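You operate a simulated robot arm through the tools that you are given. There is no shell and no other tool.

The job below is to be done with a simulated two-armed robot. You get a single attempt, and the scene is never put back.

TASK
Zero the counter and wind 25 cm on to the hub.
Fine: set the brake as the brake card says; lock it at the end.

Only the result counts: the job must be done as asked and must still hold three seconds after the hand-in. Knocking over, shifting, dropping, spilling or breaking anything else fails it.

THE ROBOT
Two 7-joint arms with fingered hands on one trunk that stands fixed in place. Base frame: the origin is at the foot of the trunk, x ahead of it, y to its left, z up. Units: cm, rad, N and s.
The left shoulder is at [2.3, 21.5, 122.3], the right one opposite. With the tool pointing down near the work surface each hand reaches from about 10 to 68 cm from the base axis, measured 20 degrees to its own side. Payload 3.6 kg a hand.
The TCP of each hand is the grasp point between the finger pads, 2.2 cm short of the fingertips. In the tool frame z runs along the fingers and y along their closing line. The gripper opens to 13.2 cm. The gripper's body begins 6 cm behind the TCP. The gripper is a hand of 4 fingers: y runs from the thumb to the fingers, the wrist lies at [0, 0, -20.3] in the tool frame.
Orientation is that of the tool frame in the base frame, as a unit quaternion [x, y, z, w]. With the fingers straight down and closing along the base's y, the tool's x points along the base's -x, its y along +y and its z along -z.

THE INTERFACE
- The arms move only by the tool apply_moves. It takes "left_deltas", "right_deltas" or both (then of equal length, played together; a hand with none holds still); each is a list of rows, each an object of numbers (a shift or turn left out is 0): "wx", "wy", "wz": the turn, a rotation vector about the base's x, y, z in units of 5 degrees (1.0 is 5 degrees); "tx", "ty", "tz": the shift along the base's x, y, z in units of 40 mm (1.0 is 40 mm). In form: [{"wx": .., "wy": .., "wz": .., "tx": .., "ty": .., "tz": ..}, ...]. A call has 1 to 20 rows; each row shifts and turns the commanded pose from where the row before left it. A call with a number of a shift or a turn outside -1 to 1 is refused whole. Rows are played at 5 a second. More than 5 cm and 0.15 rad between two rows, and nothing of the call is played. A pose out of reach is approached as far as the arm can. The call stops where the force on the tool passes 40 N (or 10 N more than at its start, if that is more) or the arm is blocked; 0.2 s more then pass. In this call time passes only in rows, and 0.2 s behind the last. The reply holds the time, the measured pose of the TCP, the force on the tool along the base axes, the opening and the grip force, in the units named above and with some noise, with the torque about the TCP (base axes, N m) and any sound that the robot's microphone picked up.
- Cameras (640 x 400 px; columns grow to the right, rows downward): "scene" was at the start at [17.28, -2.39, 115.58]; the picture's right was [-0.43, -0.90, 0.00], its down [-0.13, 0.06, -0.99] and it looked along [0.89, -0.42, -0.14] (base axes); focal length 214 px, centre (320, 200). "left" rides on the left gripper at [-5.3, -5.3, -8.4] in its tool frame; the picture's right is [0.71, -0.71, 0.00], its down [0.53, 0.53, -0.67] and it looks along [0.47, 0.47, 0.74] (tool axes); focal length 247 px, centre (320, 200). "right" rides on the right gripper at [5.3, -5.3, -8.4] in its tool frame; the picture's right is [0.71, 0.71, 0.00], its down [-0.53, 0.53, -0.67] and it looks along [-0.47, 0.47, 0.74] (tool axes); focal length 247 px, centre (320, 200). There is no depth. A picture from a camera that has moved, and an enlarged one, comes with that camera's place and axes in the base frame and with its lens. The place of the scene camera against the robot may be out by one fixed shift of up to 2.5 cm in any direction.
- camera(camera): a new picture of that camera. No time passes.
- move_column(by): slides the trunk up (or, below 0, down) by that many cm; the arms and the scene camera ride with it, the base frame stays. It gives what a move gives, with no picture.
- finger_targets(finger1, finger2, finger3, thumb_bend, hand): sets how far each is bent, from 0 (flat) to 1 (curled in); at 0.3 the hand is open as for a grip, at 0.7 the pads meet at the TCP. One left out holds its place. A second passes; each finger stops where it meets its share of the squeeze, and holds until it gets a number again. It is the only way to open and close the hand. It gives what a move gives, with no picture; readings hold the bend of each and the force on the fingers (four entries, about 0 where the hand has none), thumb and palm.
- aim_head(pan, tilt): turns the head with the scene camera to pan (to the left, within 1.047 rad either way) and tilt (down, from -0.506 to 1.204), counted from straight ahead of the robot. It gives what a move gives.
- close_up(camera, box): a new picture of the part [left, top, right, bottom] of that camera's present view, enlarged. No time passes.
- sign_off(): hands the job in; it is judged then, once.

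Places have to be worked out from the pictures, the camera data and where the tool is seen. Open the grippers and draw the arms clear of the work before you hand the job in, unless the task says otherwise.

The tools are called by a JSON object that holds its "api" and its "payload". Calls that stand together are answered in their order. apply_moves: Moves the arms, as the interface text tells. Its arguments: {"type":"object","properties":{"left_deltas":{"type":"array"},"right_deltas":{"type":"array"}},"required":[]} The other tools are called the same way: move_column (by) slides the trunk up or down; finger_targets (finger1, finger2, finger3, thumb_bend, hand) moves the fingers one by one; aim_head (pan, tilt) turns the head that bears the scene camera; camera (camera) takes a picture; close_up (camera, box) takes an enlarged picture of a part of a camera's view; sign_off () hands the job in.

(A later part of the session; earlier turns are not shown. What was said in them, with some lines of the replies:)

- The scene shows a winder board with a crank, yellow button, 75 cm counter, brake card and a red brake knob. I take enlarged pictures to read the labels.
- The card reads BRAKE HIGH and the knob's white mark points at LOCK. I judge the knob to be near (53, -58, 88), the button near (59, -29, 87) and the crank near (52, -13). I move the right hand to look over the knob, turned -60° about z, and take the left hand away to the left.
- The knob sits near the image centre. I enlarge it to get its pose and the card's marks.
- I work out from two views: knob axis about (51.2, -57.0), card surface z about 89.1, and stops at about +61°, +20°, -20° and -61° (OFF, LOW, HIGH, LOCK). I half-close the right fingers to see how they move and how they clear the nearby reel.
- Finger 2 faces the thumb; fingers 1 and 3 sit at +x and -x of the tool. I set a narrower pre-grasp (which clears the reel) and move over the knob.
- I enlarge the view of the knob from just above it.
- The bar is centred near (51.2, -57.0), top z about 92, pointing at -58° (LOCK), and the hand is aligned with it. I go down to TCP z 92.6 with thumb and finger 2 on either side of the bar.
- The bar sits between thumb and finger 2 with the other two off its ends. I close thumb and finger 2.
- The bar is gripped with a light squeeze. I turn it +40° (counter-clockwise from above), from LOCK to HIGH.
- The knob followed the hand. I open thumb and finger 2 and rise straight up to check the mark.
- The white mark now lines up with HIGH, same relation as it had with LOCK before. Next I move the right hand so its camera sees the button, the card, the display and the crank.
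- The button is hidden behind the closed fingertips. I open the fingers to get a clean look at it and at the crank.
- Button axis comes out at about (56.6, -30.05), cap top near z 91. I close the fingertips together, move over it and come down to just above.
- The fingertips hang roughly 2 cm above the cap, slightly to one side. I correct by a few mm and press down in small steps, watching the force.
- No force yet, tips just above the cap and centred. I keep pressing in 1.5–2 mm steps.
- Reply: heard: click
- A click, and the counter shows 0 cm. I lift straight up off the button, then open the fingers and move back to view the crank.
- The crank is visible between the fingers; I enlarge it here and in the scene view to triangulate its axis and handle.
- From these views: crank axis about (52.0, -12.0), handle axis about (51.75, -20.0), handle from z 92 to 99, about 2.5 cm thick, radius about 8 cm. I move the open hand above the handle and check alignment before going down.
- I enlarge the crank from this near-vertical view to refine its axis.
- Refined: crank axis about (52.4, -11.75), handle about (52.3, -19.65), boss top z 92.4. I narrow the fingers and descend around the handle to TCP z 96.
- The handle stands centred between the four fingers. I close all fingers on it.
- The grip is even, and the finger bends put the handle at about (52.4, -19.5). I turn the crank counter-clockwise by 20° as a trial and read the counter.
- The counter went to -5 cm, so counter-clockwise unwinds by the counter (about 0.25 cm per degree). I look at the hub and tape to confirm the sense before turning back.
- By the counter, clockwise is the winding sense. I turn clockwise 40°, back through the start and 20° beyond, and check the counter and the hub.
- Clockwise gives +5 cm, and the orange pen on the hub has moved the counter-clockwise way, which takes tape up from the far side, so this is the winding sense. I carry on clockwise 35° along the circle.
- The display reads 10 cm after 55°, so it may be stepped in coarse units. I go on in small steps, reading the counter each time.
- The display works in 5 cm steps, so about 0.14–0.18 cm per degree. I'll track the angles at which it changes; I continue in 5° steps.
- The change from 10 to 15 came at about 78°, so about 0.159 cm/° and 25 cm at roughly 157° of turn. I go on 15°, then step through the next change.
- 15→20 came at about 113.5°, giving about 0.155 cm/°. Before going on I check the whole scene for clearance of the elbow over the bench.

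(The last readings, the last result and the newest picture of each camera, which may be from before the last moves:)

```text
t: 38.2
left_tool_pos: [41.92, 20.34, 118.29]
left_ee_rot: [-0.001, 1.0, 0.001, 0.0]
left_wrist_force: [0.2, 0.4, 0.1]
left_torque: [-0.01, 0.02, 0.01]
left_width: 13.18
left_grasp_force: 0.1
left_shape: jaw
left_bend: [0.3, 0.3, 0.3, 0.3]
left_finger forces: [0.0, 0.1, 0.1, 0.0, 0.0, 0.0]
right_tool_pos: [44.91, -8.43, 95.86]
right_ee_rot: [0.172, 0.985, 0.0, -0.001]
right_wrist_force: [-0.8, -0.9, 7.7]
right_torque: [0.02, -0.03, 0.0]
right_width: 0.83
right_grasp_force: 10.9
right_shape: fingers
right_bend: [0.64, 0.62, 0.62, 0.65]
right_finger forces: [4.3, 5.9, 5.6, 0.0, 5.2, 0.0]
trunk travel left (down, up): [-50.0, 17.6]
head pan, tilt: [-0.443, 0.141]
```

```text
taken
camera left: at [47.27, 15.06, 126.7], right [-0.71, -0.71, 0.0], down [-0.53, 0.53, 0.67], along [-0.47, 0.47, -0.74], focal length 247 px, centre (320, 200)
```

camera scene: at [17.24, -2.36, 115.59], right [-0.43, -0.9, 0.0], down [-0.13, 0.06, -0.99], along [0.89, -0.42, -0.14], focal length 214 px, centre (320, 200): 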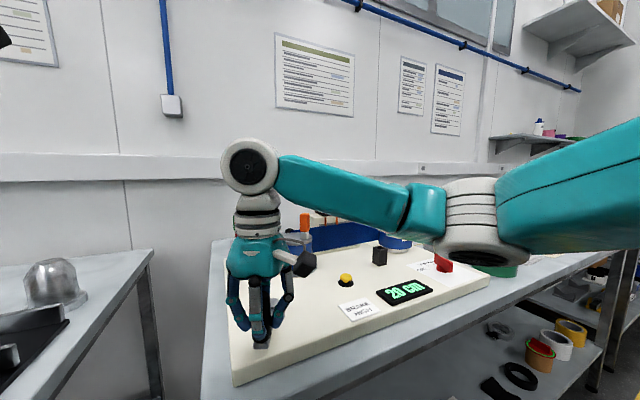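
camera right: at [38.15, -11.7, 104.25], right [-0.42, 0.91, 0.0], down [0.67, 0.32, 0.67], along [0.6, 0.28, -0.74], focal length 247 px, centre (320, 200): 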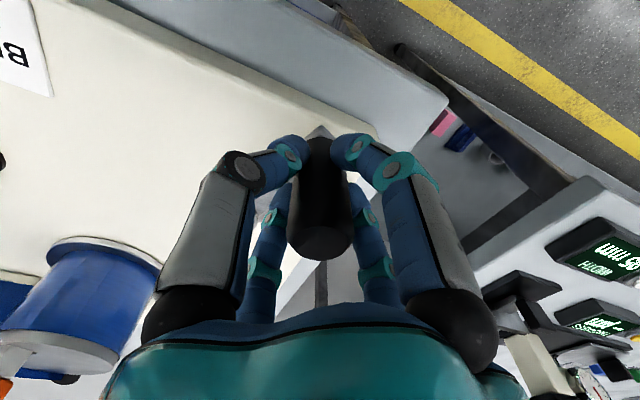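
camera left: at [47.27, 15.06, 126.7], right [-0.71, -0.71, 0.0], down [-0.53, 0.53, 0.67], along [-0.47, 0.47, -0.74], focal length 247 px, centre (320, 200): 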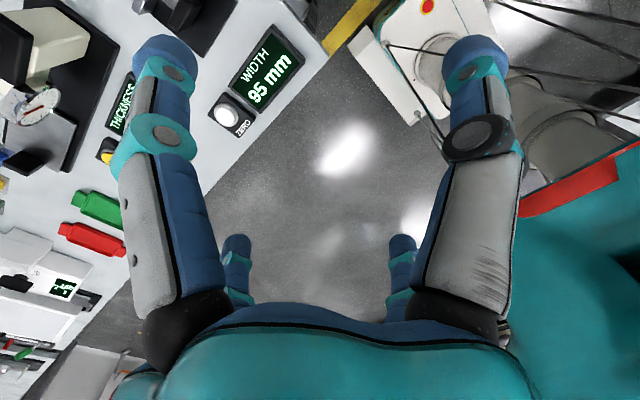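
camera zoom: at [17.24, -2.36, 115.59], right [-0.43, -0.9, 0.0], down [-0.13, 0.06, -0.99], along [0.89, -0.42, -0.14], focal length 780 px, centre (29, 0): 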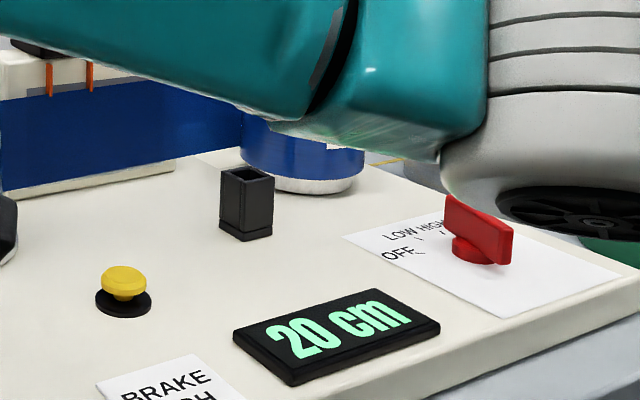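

The elbow is well above the board and off it. I continue 20° clockwise and then step through the next change.

{"api": "apply_moves", "payload": {"right_deltas": [{"tx": 0.0791, "ty": 0.1519}, {"tx": 0.0918, "ty": 0.1444}, {"tx": 0.1044, "ty": 0.1358}, {"tx": 0.1156, "ty": 0.1262}]}}

{"api": "close_up", "payload": {"camera": "scene", "box": [340, 200, 460, 310]}}

{"api": "apply_moves", "payload": {"right_deltas": [{"tx": 0.1262, "ty": 0.1156}]}}

{"api": "close_up", "payload": {"camera": "scene", "box": [340, 200, 460, 310]}}

{"api": "apply_moves", "payload": {"right_deltas": [{"tx": 0.0679, "ty": 0.0522}]}}

{"api": "close_up", "payload": {"camera": "scene", "box": [340, 200, 460, 310]}}

```text
t: 39.2
left_tool_pos: [41.8, 20.32, 118.27]
left_ee_rot: [-0.001, 1.0, 0.001, 0.0]
left_wrist_force: [-1.3, -0.3, -0.9]
left_torque: [0.0, -0.04, -0.01]
left_width: 13.19
left_grasp_force: 0.1
left_shape: jaw
left_bend: [0.3, 0.3, 0.3, 0.3]
left_finger forces: [0.0, 0.0, 0.0, 0.0, 0.0, 0.0]
right_tool_pos: [46.53, -6.16, 95.83]
right_ee_rot: [0.172, 0.985, 0.0, 0.0]
right_wrist_force: [-6.8, 3.8, 3.6]
right_torque: [0.1, 0.09, 0.03]
right_width: 0.88
right_grasp_force: 9.3
right_shape: fingers
right_bend: [0.63, 0.62, 0.62, 0.65]
right_finger forces: [4.7, 6.2, 4.4, 0.0, 4.4, 0.1]
trunk travel left (down, up): [-50.0, 17.6]
head pan, tilt: [-0.443, 0.141]
```

```text
3.64 times, centred on (400, 255) of scene
camera zoom: at [17.19, -2.34, 115.59], right [-0.43, -0.9, 0.0], down [-0.13, 0.06, -0.99], along [0.89, -0.42, -0.14], focal length 780 px, centre (29, 0)
```

zoom: 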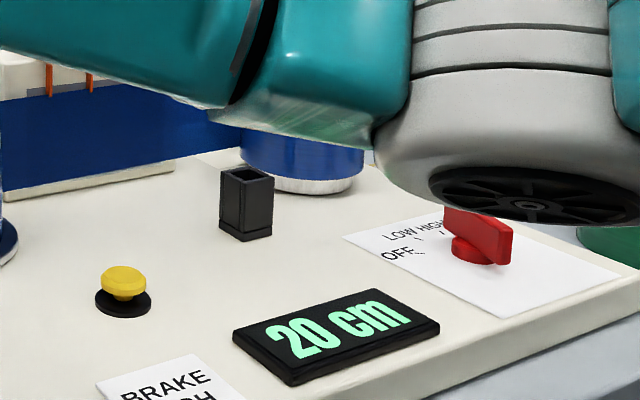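

```text
t: 39.6
left_tool_pos: [41.86, 20.41, 118.39]
left_ee_rot: [-0.001, 1.0, -0.002, 0.0]
left_wrist_force: [0.2, 0.6, 0.3]
left_torque: [0.03, -0.01, 0.02]
left_width: 13.17
left_grasp_force: 0.0
left_shape: jaw
left_bend: [0.3, 0.3, 0.3, 0.3]
left_finger forces: [0.1, 0.1, 0.1, 0.0, 0.0, 0.1]
right_tool_pos: [47.04, -5.72, 96.01]
right_ee_rot: [0.173, 0.985, 0.0, 0.001]
right_wrist_force: [-7.3, 5.4, 3.3]
right_torque: [0.15, 0.16, 0.02]
right_width: 0.88
right_grasp_force: 9.1
right_shape: fingers
right_bend: [0.63, 0.62, 0.63, 0.65]
right_finger forces: [4.9, 6.4, 4.0, 0.1, 4.1, 0.1]
trunk travel left (down, up): [-50.0, 17.6]
head pan, tilt: [-0.443, 0.141]
```

```text
3.64 times, centred on (400, 255) of scene
camera zoom: at [17.19, -2.3, 115.59], right [-0.43, -0.9, 0.0], down [-0.13, 0.06, -0.99], along [0.89, -0.42, -0.14], focal length 780 px, centre (29, 0)
```

zoom: 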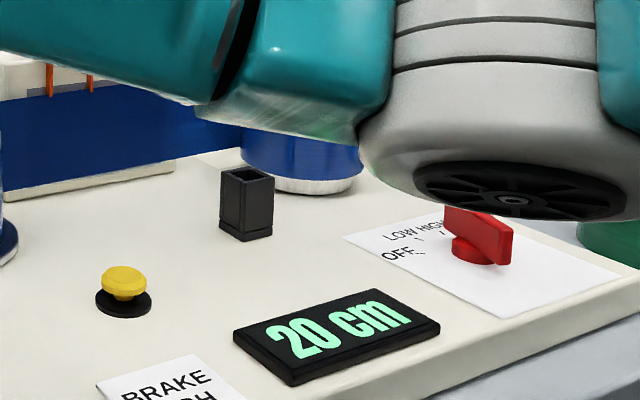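

```text
t: 40.0
left_tool_pos: [41.93, 20.44, 118.3]
left_ee_rot: [-0.001, 1.0, -0.001, 0.0]
left_wrist_force: [0.2, 1.1, -0.5]
left_torque: [0.01, 0.03, -0.01]
left_width: 13.18
left_grasp_force: 0.0
left_shape: jaw
left_bend: [0.3, 0.3, 0.3, 0.3]
left_finger forces: [0.0, 0.0, 0.0, 0.1, 0.0, 0.0]
right_tool_pos: [47.24, -5.59, 95.94]
right_ee_rot: [0.173, 0.985, 0.0, 0.0]
right_wrist_force: [-7.4, 5.7, 3.5]
right_torque: [0.12, 0.16, 0.03]
right_width: 0.93
right_grasp_force: 9.8
right_shape: fingers
right_bend: [0.63, 0.61, 0.63, 0.65]
right_finger forces: [5.1, 6.3, 3.7, 0.1, 4.1, 0.0]
trunk travel left (down, up): [-50.0, 17.6]
head pan, tilt: [-0.443, 0.141]
```

```text
3.64 times, centred on (400, 255) of scene
camera zoom: at [17.18, -2.31, 115.6], right [-0.43, -0.9, 0.0], down [-0.13, 0.06, -0.99], along [0.89, -0.42, -0.14], focal length 780 px, centre (29, 0)
```

zoom: 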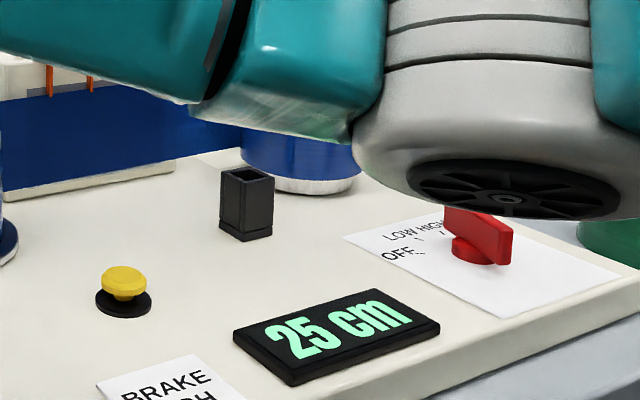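

20→25 (22.5 cm) came at about 142°, so about 0.158 cm/° and 25.0 cm at about 158°. I turn another 15.5° clockwise, with a small outward correction for the radial force.

{"api": "apply_moves", "payload": {"right_deltas": [{"tx": 0.06, "ty": 0.0722}, {"tx": 0.072, "ty": 0.056}, {"tx": 0.0724, "ty": 0.056}, {"tx": 0.076, "ty": 0.04}, {"tx": 0.076, "ty": 0.04}, {"tx": 0.1101, "ty": 0.0473}]}}

{"api": "close_up", "payload": {"camera": "scene", "box": [220, 180, 460, 340]}}

{"api": "camera", "payload": {"camera": "right"}}

```text
t: 41.4
left_tool_pos: [41.89, 20.44, 118.32]
left_ee_rot: [-0.002, 1.0, -0.001, 0.0]
left_wrist_force: [0.0, 0.3, -0.6]
left_torque: [-0.02, 0.02, 0.0]
left_width: 13.2
left_grasp_force: 0.1
left_shape: jaw
left_bend: [0.3, 0.3, 0.3, 0.3]
left_finger forces: [0.0, 0.0, 0.0, 0.1, 0.1, 0.1]
right_tool_pos: [49.23, -4.41, 95.9]
right_ee_rot: [0.173, 0.985, 0.001, 0.0]
right_wrist_force: [-5.2, 7.8, 2.7]
right_torque: [0.17, 0.1, 0.04]
right_width: 0.87
right_grasp_force: 8.7
right_shape: fingers
right_bend: [0.63, 0.61, 0.63, 0.65]
right_finger forces: [4.3, 6.5, 3.7, 0.0, 3.6, 0.0]
trunk travel left (down, up): [-50.0, 17.6]
head pan, tilt: [-0.443, 0.141]
```

```text
2.50 times, centred on (340, 260) of scene
camera zoom: at [17.22, -2.29, 115.59], right [-0.43, -0.9, 0.0], down [-0.13, 0.06, -0.99], along [0.89, -0.42, -0.14], focal length 536 px, centre (270, 50)
```

zoom: 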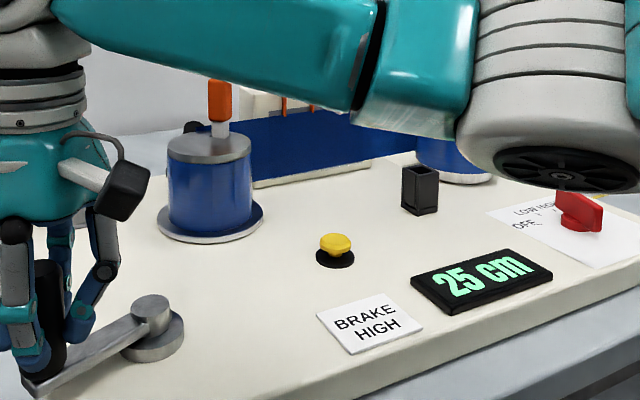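

```text
taken
camera right: at [42.5, -7.62, 104.28], right [-0.42, 0.91, 0.0], down [0.67, 0.32, 0.67], along [0.61, 0.28, -0.74], focal length 247 px, centre (320, 200)
```

right: 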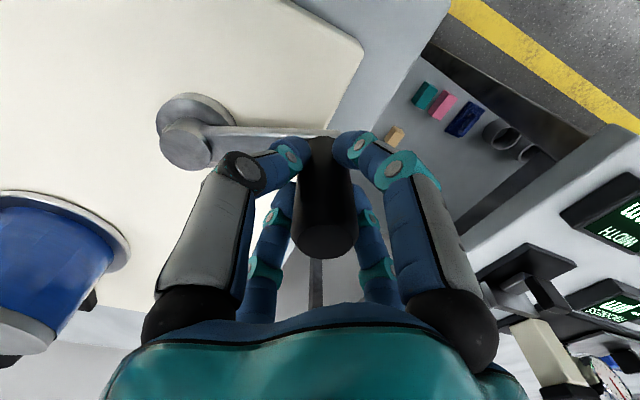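

By the fit the crank has turned about 158.5° (about 25.2 cm) and the display reads 25 cm. I open the fingers gently and check that the crank and counter stay put.

{"api": "finger_targets", "payload": {"hand": "right", "finger1": 0.45, "finger2": 0.45, "finger3": 0.45, "thumb_bend": 0.45}}

{"api": "camera", "payload": {"camera": "right"}}

{"api": "close_up", "payload": {"camera": "scene", "box": [220, 180, 460, 340]}}

```text
t: 42.4
left_tool_pos: [42.02, 20.38, 118.26]
left_ee_rot: [-0.001, 1.0, 0.0, 0.0]
left_wrist_force: [-0.4, 0.1, 0.4]
left_torque: [-0.02, 0.0, 0.03]
left_width: 13.19
left_grasp_force: 0.0
left_shape: jaw
left_bend: [0.3, 0.3, 0.3, 0.3]
left_finger forces: [0.1, 0.0, 0.1, 0.1, 0.1, 0.1]
right_tool_pos: [49.36, -4.65, 95.82]
right_ee_rot: [0.174, 0.985, 0.0, 0.0]
right_wrist_force: [-0.2, 0.0, -0.3]
right_torque: [0.0, -0.01, 0.02]
right_width: 5.22
right_grasp_force: 0.1
right_shape: fingers
right_bend: [0.45, 0.45, 0.45, 0.45]
right_finger forces: [0.1, 0.0, 0.0, 0.1, 0.1, 0.1]
trunk travel left (down, up): [-50.0, 17.6]
head pan, tilt: [-0.443, 0.141]
```

```text
taken
camera right: at [42.57, -7.75, 104.23], right [-0.42, 0.91, 0.0], down [0.67, 0.32, 0.67], along [0.6, 0.28, -0.74], focal length 247 px, centre (320, 200)
```

right: 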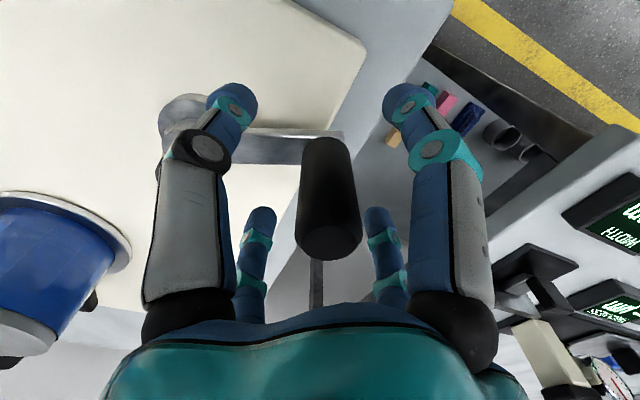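

```text
2.50 times, centred on (340, 260) of scene
camera zoom: at [17.29, -2.39, 115.58], right [-0.43, -0.9, 0.0], down [-0.13, 0.06, -0.99], along [0.89, -0.42, -0.14], focal length 536 px, centre (270, 50)
```

zoom: 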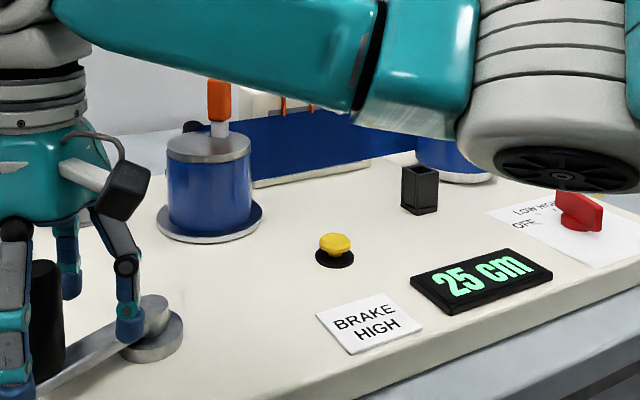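

The crank stayed put and the display still reads 25 cm. I lift straight up off the handle and travel high over to the brake knob with the same yaw as when I left it.

{"api": "apply_moves", "payload": {"right_deltas": [{"tz": 0.4}, {"tz": 0.8}, {"tz": 0.8}, {"tz": 0.8}, {"tz": 0.7}]}}

{"api": "apply_moves", "payload": {"right_deltas": [{"tx": 0.03, "ty": -0.872}, {"tx": 0.03, "ty": -0.872}, {"tx": 0.03, "ty": -0.872}, {"tx": 0.03, "ty": -0.872}, {"tx": 0.03, "ty": -0.872}, {"tx": 0.03, "ty": -0.872}, {"tx": 0.03, "ty": -0.872}, {"tx": 0.03, "ty": -0.872}, {"tx": 0.03, "ty": -0.872}, {"tx": 0.03, "ty": -0.872}, {"tx": 0.03, "ty": -0.872}, {"tx": 0.03, "ty": -0.872}, {"tx": 0.03, "ty": -0.872}, {"tx": 0.03, "ty": -0.872}, {"tx": 0.03, "ty": -0.872}]}}

{"api": "finger_targets", "payload": {"hand": "right", "finger1": 0.45, "finger2": 0.5, "finger3": 0.45, "thumb_bend": 0.5}}

{"api": "camera", "payload": {"camera": "right"}}

{"api": "camera", "payload": {"camera": "scene"}}

```text
t: 43.6
left_tool_pos: [42.02, 20.49, 118.27]
left_ee_rot: [0.0, 1.0, 0.0, 0.0]
left_wrist_force: [-0.9, 1.2, -0.3]
left_torque: [0.0, -0.01, 0.02]
left_width: 13.19
left_grasp_force: 0.2
left_shape: jaw
left_bend: [0.3, 0.3, 0.3, 0.3]
left_finger forces: [0.0, 0.1, 0.0, 0.0, 0.2, 0.1]
right_tool_pos: [49.44, -4.8, 109.96]
right_ee_rot: [0.174, 0.985, 0.0, -0.001]
right_wrist_force: [-0.4, -0.4, -0.7]
right_torque: [0.02, -0.01, -0.02]
right_width: 5.24
right_grasp_force: 0.0
right_shape: fingers
right_bend: [0.45, 0.45, 0.45, 0.45]
right_finger forces: [0.0, 0.0, 0.0, 0.1, 0.1, 0.1]
trunk travel left (down, up): [-50.0, 17.6]
head pan, tilt: [-0.443, 0.141]
```

```text
t: 46.8
left_tool_pos: [42.07, 20.13, 118.22]
left_ee_rot: [-0.001, 1.0, 0.0, 0.0]
left_wrist_force: [0.1, 0.1, -0.7]
left_torque: [-0.03, -0.01, 0.03]
left_width: 13.18
left_grasp_force: 0.1
left_shape: jaw
left_bend: [0.3, 0.3, 0.3, 0.3]
left_finger forces: [0.0, 0.0, 0.0, 0.0, 0.0, 0.0]
right_tool_pos: [50.83, -56.99, 109.89]
right_ee_rot: [0.174, 0.985, 0.0, -0.001]
right_wrist_force: [-1.3, -0.2, 0.8]
right_torque: [0.01, -0.02, -0.01]
right_width: 5.25
right_grasp_force: 0.0
right_shape: fingers
right_bend: [0.45, 0.45, 0.45, 0.45]
right_finger forces: [0.1, 0.0, 0.1, 0.0, 0.0, 0.0]
trunk travel left (down, up): [-50.0, 17.6]
head pan, tilt: [-0.443, 0.141]
```

```text
t: 47.8
left_tool_pos: [41.96, 20.26, 118.25]
left_ee_rot: [-0.001, 1.0, 0.001, 0.0]
left_wrist_force: [-0.6, 0.0, -0.5]
left_torque: [0.0, 0.01, -0.01]
left_width: 13.15
left_grasp_force: 0.1
left_shape: jaw
left_bend: [0.3, 0.3, 0.3, 0.3]
left_finger forces: [0.1, 0.0, 0.1, 0.0, 0.0, 0.0]
right_tool_pos: [50.8, -56.82, 109.93]
right_ee_rot: [0.172, 0.985, 0.0, 0.0]
right_wrist_force: [-0.5, 0.0, 0.4]
right_torque: [-0.01, -0.03, 0.01]
right_width: 4.68
right_grasp_force: 0.0
right_shape: fingers
right_bend: [0.45, 0.5, 0.45, 0.5]
right_finger forces: [0.0, 0.1, 0.0, 0.1, 0.1, 0.0]
trunk travel left (down, up): [-50.0, 17.6]
head pan, tilt: [-0.443, 0.141]
```

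```text
taken
camera right: at [44.13, -60.04, 118.35], right [-0.42, 0.91, 0.0], down [0.67, 0.32, 0.67], along [0.6, 0.28, -0.74], focal length 247 px, centre (320, 200)
```

right: 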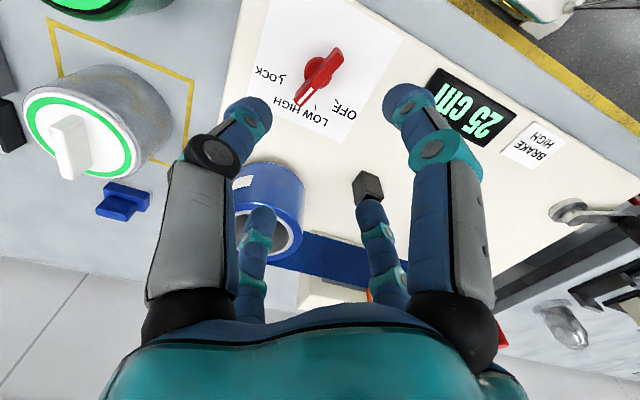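

```text
taken
camera scene: at [17.29, -2.38, 115.58], right [-0.43, -0.9, 0.0], down [-0.13, 0.06, -0.99], along [0.89, -0.42, -0.14], focal length 214 px, centre (320, 200)
```

scene: 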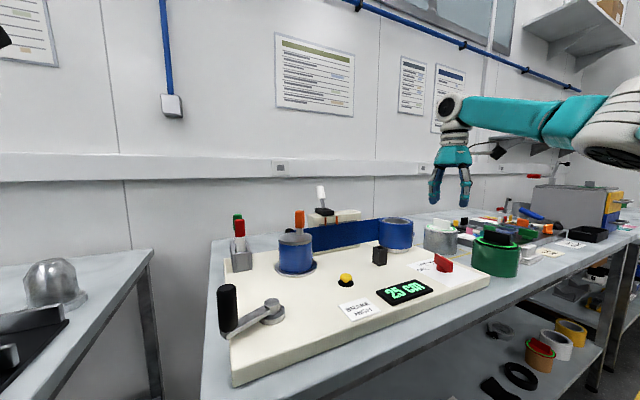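

Counter holds 25 cm. I shift 4 mm to the knob axis and descend to the grip height used before.

{"api": "apply_moves", "payload": {"right_deltas": [{"tx": 0.1, "ty": -0.01, "tz": -0.7}, {"tz": -0.8}, {"tz": -0.8}, {"tz": -0.8}, {"tz": -0.7}, {"tz": -0.5}]}}

{"api": "camera", "payload": {"camera": "right"}}

```text
t: 49.2
left_tool_pos: [41.83, 20.32, 118.29]
left_ee_rot: [-0.001, 1.0, 0.0, 0.0]
left_wrist_force: [-0.3, 0.0, -0.4]
left_torque: [0.01, 0.02, 0.01]
left_width: 13.17
left_grasp_force: 0.2
left_shape: jaw
left_bend: [0.3, 0.3, 0.3, 0.3]
left_finger forces: [0.0, 0.0, 0.1, 0.1, 0.1, 0.0]
right_tool_pos: [51.48, -56.79, 92.35]
right_ee_rot: [0.173, 0.985, 0.001, -0.001]
right_wrist_force: [1.3, 0.0, 0.0]
right_torque: [0.0, 0.0, 0.0]
right_width: 4.68
right_grasp_force: 0.2
right_shape: fingers
right_bend: [0.45, 0.5, 0.45, 0.5]
right_finger forces: [0.0, 0.0, 0.0, 0.0, 0.1, 0.1]
trunk travel left (down, up): [-50.0, 17.6]
head pan, tilt: [-0.443, 0.141]
```

```text
taken
camera right: at [44.77, -60.04, 100.71], right [-0.42, 0.91, 0.0], down [0.68, 0.32, 0.67], along [0.6, 0.28, -0.74], focal length 247 px, centre (320, 200)
```

right: 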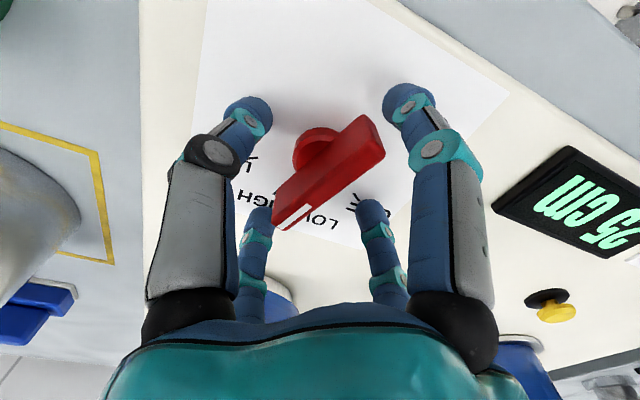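

The bar lies between thumb and finger 2. I raise 3 mm so the tips clear the disc, shift back 2 mm, then grip.

{"api": "apply_moves", "payload": {"right_deltas": [{"tx": -0.05, "tz": 0.08}]}}

{"api": "finger_targets", "payload": {"hand": "right", "finger2": 0.72, "thumb_bend": 0.72}}

{"api": "camera", "payload": {"camera": "right"}}

```text
t: 49.6
left_tool_pos: [42.0, 20.44, 118.37]
left_ee_rot: [-0.001, 1.0, 0.0, 0.0]
left_wrist_force: [0.6, -0.4, -0.4]
left_torque: [0.02, 0.01, 0.01]
left_width: 13.18
left_grasp_force: 0.1
left_shape: jaw
left_bend: [0.3, 0.3, 0.3, 0.3]
left_finger forces: [0.0, 0.0, 0.0, 0.0, 0.0, 0.0]
right_tool_pos: [51.29, -56.75, 92.81]
right_ee_rot: [0.172, 0.985, 0.0, 0.0]
right_wrist_force: [0.4, -0.3, -0.4]
right_torque: [0.01, 0.01, 0.01]
right_width: 4.69
right_grasp_force: 0.1
right_shape: fingers
right_bend: [0.45, 0.5, 0.45, 0.5]
right_finger forces: [0.0, 0.0, 0.0, 0.0, 0.1, 0.0]
trunk travel left (down, up): [-50.0, 17.6]
head pan, tilt: [-0.443, 0.141]
```

```text
t: 50.6
left_tool_pos: [41.93, 20.31, 118.24]
left_ee_rot: [-0.001, 1.0, -0.001, 0.0]
left_wrist_force: [-0.5, -0.4, -0.3]
left_torque: [-0.04, 0.01, -0.02]
left_width: 13.17
left_grasp_force: 0.0
left_shape: jaw
left_bend: [0.3, 0.3, 0.3, 0.3]
left_finger forces: [0.1, 0.0, 0.1, 0.0, 0.0, 0.0]
right_tool_pos: [51.28, -56.79, 92.82]
right_ee_rot: [0.173, 0.985, 0.001, -0.001]
right_wrist_force: [-1.5, -3.8, -1.4]
right_torque: [-0.06, 0.03, -0.01]
right_width: 3.44
right_grasp_force: 4.3
right_shape: fingers
right_bend: [0.45, 0.68, 0.45, 0.67]
right_finger forces: [0.0, 2.2, 0.0, 0.0, 6.6, 0.1]
trunk travel left (down, up): [-50.0, 17.6]
head pan, tilt: [-0.443, 0.141]
```

```text
taken
camera right: at [44.57, -60.07, 101.13], right [-0.42, 0.91, 0.0], down [0.68, 0.31, 0.67], along [0.6, 0.28, -0.74], focal length 247 px, centre (320, 200)
```

right: 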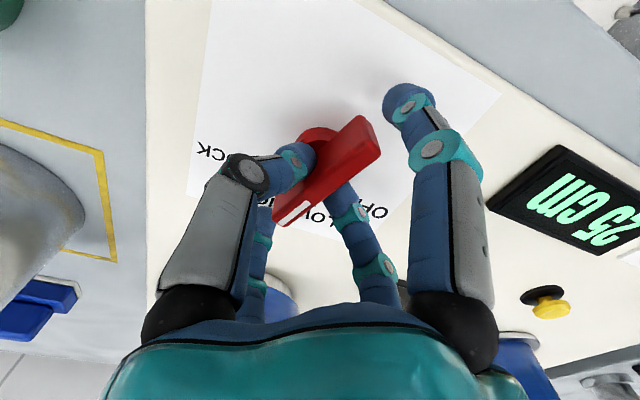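

The bar is held the same way as before. I turn it -40° (clockwise) back to LOCK.

{"api": "apply_moves", "payload": {"right_deltas": [{"wz": -1}, {"wz": -1}, {"wz": -1}, {"wz": -1}, {"wz": -1}, {"wz": -1}, {"wz": -1}, {"wz": -1}, {"wz": -0.3}]}}

{"api": "camera", "payload": {"camera": "right"}}

{"api": "close_up", "payload": {"camera": "scene", "box": [380, 220, 480, 300]}}

```text
t: 52.6
left_tool_pos: [42.09, 20.24, 118.23]
left_ee_rot: [-0.001, 1.0, 0.0, 0.0]
left_wrist_force: [-0.1, 0.2, 0.5]
left_torque: [0.0, 0.0, 0.03]
left_width: 13.2
left_grasp_force: 0.0
left_shape: jaw
left_bend: [0.3, 0.3, 0.3, 0.3]
left_finger forces: [0.0, 0.1, 0.1, 0.0, 0.0, 0.0]
right_tool_pos: [51.21, -56.87, 92.8]
right_ee_rot: [0.512, 0.859, -0.001, -0.002]
right_wrist_force: [-0.4, -4.4, -3.1]
right_torque: [-0.09, 0.02, 0.05]
right_width: 3.44
right_grasp_force: 4.1
right_shape: fingers
right_bend: [0.45, 0.71, 0.45, 0.67]
right_finger forces: [0.1, 2.1, 0.0, 0.0, 5.4, 0.0]
trunk travel left (down, up): [-50.0, 17.6]
head pan, tilt: [-0.443, 0.141]
```

```text
taken
camera right: at [44.15, -54.78, 101.28], right [0.28, 0.96, 0.0], down [0.71, -0.21, 0.67], along [0.64, -0.19, -0.75], focal length 247 px, centre (320, 200)
```

right: 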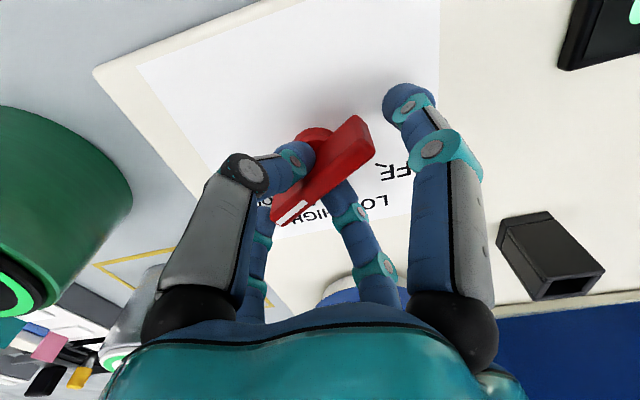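

```text
5.00 times, centred on (430, 260) of scene
camera zoom: at [17.31, -2.46, 115.57], right [-0.43, -0.9, 0.0], down [-0.13, 0.06, -0.99], along [0.89, -0.42, -0.14], focal length 1072 px, centre (-230, -100)
```

zoom: 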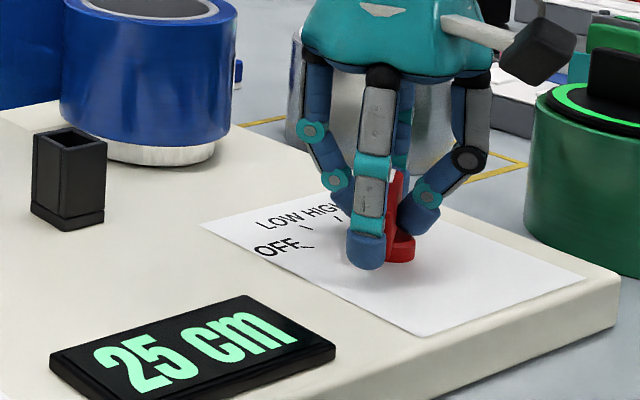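

The knob followed, with a small shift in finger 2. I release, rise and check the mark against LOCK.

{"api": "finger_targets", "payload": {"hand": "right", "finger2": 0.5, "thumb_bend": 0.5}}

{"api": "apply_moves", "payload": {"right_deltas": [{"tz": 0.5}, {"tz": 0.6}, {"tz": 0.6}, {"tz": 0.6}, {"tz": 0.5}]}}

{"api": "close_up", "payload": {"camera": "right", "box": [240, 40, 400, 160]}}

{"api": "close_up", "payload": {"camera": "scene", "box": [400, 240, 480, 290]}}

```text
t: 53.6
left_tool_pos: [41.96, 20.36, 118.24]
left_ee_rot: [-0.001, 1.0, 0.0, 0.0]
left_wrist_force: [0.6, 0.6, 0.5]
left_torque: [-0.03, 0.01, -0.01]
left_width: 13.18
left_grasp_force: 0.0
left_shape: jaw
left_bend: [0.3, 0.3, 0.3, 0.3]
left_finger forces: [0.1, 0.0, 0.0, 0.0, 0.0, 0.0]
right_tool_pos: [51.37, -56.75, 93.08]
right_ee_rot: [0.511, 0.86, -0.001, -0.001]
right_wrist_force: [-0.5, 0.7, 0.0]
right_torque: [-0.02, -0.03, 0.01]
right_width: 4.63
right_grasp_force: 0.1
right_shape: fingers
right_bend: [0.45, 0.5, 0.45, 0.5]
right_finger forces: [0.0, 0.0, 0.0, 0.0, 0.1, 0.0]
trunk travel left (down, up): [-50.0, 17.6]
head pan, tilt: [-0.443, 0.141]
```

```text
t: 54.8
left_tool_pos: [41.9, 20.37, 118.16]
left_ee_rot: [-0.001, 1.0, -0.001, 0.0]
left_wrist_force: [0.5, -0.9, 0.6]
left_torque: [0.01, 0.01, 0.02]
left_width: 13.17
left_grasp_force: 0.0
left_shape: jaw
left_bend: [0.3, 0.3, 0.3, 0.3]
left_finger forces: [0.1, 0.0, 0.0, 0.0, 0.1, 0.1]
right_tool_pos: [51.05, -56.86, 104.09]
right_ee_rot: [0.51, 0.86, 0.0, -0.001]
right_wrist_force: [0.4, -0.5, 0.2]
right_torque: [0.0, 0.0, 0.0]
right_width: 4.64
right_grasp_force: 0.1
right_shape: fingers
right_bend: [0.45, 0.5, 0.45, 0.5]
right_finger forces: [0.1, 0.0, 0.0, 0.0, 0.0, 0.0]
trunk travel left (down, up): [-50.0, 17.6]
head pan, tilt: [-0.443, 0.141]
```

```text
3.33 times, centred on (320, 100) of right
camera zoom: at [43.99, -54.73, 112.48], right [0.28, 0.96, 0.0], down [0.71, -0.21, 0.67], along [0.64, -0.19, -0.75], focal length 823 px, centre (320, 533)
```

zoom: 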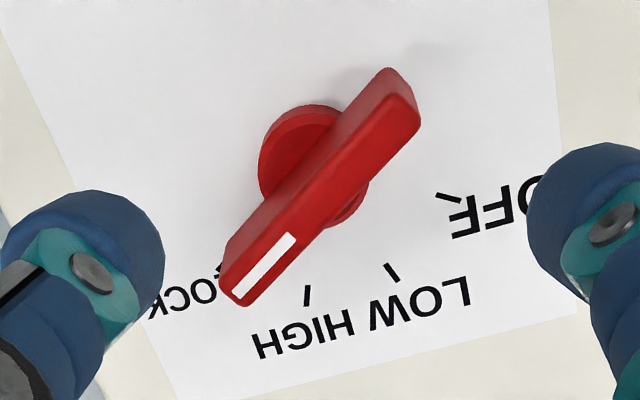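

```text
8.00 times, centred on (440, 265) of scene
camera zoom: at [17.3, -2.36, 115.58], right [-0.43, -0.9, 0.0], down [-0.13, 0.06, -0.99], along [0.89, -0.42, -0.14], focal length 1716 px, centre (-640, -320)
```

zoom: 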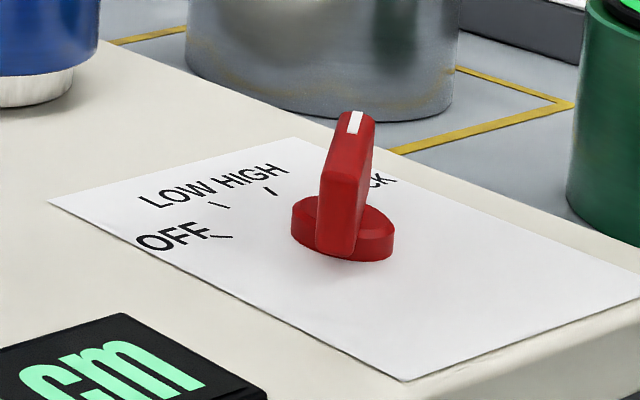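

The knob looks the same as at the start: on LOCK. I rise, draw the right hand back clear of the bench, open the fingers and take a last look.

{"api": "apply_moves", "payload": {"right_deltas": [{"tz": 0.9}, {"tz": 0.9}, {"tz": 0.9}, {"tx": -0.9, "ty": 0.15}, {"tx": -0.9, "ty": 0.15}, {"tx": -0.9, "ty": 0.15}, {"tx": -0.9, "ty": 0.15}, {"tx": -0.9, "ty": 0.15}, {"tx": -0.5, "ty": 0.15}]}}

{"api": "finger_targets", "payload": {"hand": "right", "finger1": 0.3, "finger2": 0.3, "finger3": 0.3, "thumb_bend": 0.3}}

{"api": "camera", "payload": {"camera": "scene"}}

{"api": "close_up", "payload": {"camera": "scene", "box": [200, 180, 480, 360]}}

```text
t: 56.8
left_tool_pos: [42.0, 20.24, 118.33]
left_ee_rot: [-0.001, 1.0, 0.0, 0.0]
left_wrist_force: [0.3, -0.4, 0.0]
left_torque: [-0.01, 0.0, 0.03]
left_width: 13.17
left_grasp_force: 0.1
left_shape: jaw
left_bend: [0.3, 0.3, 0.3, 0.3]
left_finger forces: [0.0, 0.0, 0.0, 0.0, 0.1, 0.0]
right_tool_pos: [31.4, -53.07, 115.07]
right_ee_rot: [0.51, 0.86, 0.001, 0.0]
right_wrist_force: [0.1, 1.0, 0.1]
right_torque: [0.0, -0.01, 0.01]
right_width: 4.65
right_grasp_force: 0.1
right_shape: fingers
right_bend: [0.45, 0.5, 0.45, 0.5]
right_finger forces: [0.1, 0.0, 0.1, 0.0, 0.0, 0.0]
trunk travel left (down, up): [-50.0, 17.6]
head pan, tilt: [-0.443, 0.141]
```

```text
t: 57.8
left_tool_pos: [41.94, 20.27, 118.27]
left_ee_rot: [-0.001, 1.0, 0.001, 0.001]
left_wrist_force: [-0.6, -0.2, -0.1]
left_torque: [0.01, -0.01, -0.02]
left_width: 13.17
left_grasp_force: 0.1
left_shape: jaw
left_bend: [0.3, 0.3, 0.3, 0.3]
left_finger forces: [0.0, 0.0, 0.1, 0.0, 0.1, 0.0]
right_tool_pos: [31.35, -53.17, 115.11]
right_ee_rot: [0.511, 0.86, 0.0, 0.0]
right_wrist_force: [0.0, -1.0, 0.5]
right_torque: [-0.01, 0.02, -0.06]
right_width: 8.72
right_grasp_force: 0.1
right_shape: fingers
right_bend: [0.3, 0.3, 0.3, 0.3]
right_finger forces: [0.0, 0.0, 0.0, 0.1, 0.0, 0.1]
trunk travel left (down, up): [-50.0, 17.6]
head pan, tilt: [-0.443, 0.141]
```

```text
taken
camera scene: at [17.27, -2.38, 115.58], right [-0.43, -0.9, 0.0], down [-0.13, 0.06, -0.99], along [0.89, -0.42, -0.14], focal length 214 px, centre (320, 200)
```

scene: 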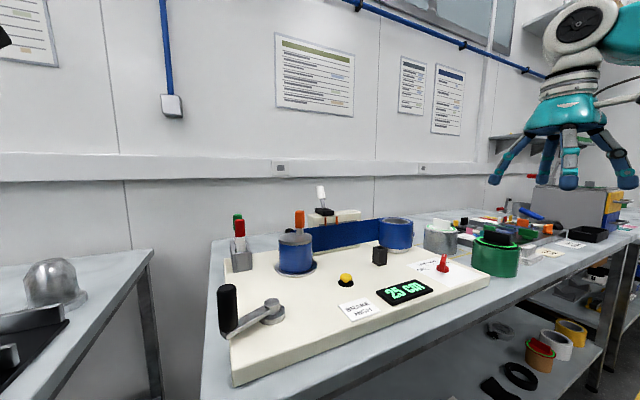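

```text
2.22 times, centred on (340, 270) of scene
camera zoom: at [17.27, -2.38, 115.58], right [-0.43, -0.9, 0.0], down [-0.13, 0.06, -0.99], along [0.89, -0.42, -0.14], focal length 477 px, centre (276, 44)
```

zoom: 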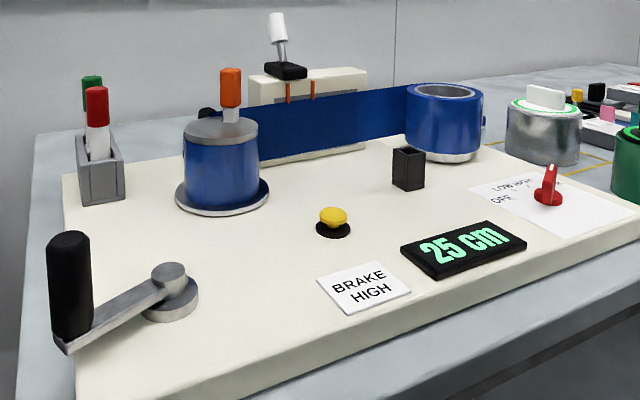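

The counter holds 25 cm, the brake points at LOCK, the tape is taut and everything else stands where it was. Both hands are open and clear, so I hand the job in.

{"api": "sign_off", "payload": {}}

```text
The job is handed in.
```

I zeroed the counter, set the brake to HIGH as the card says, and wound the hub until the display read 25 cm. I then turned the brake back to LOCK. I have handed the job in but haven't seen the verdict.

- **Length wound:** The display only moves in 5 cm steps. From the crank angles where it changed, I put the actual length at about 25.0 to 25.3 cm.
- **Wrong-way start:** My first 20° of crank went the wrong way and the counter dropped to −5 cm. I wound it back through zero and on to 25, so the net count runs from the zeroing.
- **Brake:** I set it by eye against the marks. At the end the knob looked the same as in the first picture, pointing at LOCK.
- **Surroundings:** In the last pictures the counter still read 25 cm and nothing else had moved. Both hands were open and clear of the work.
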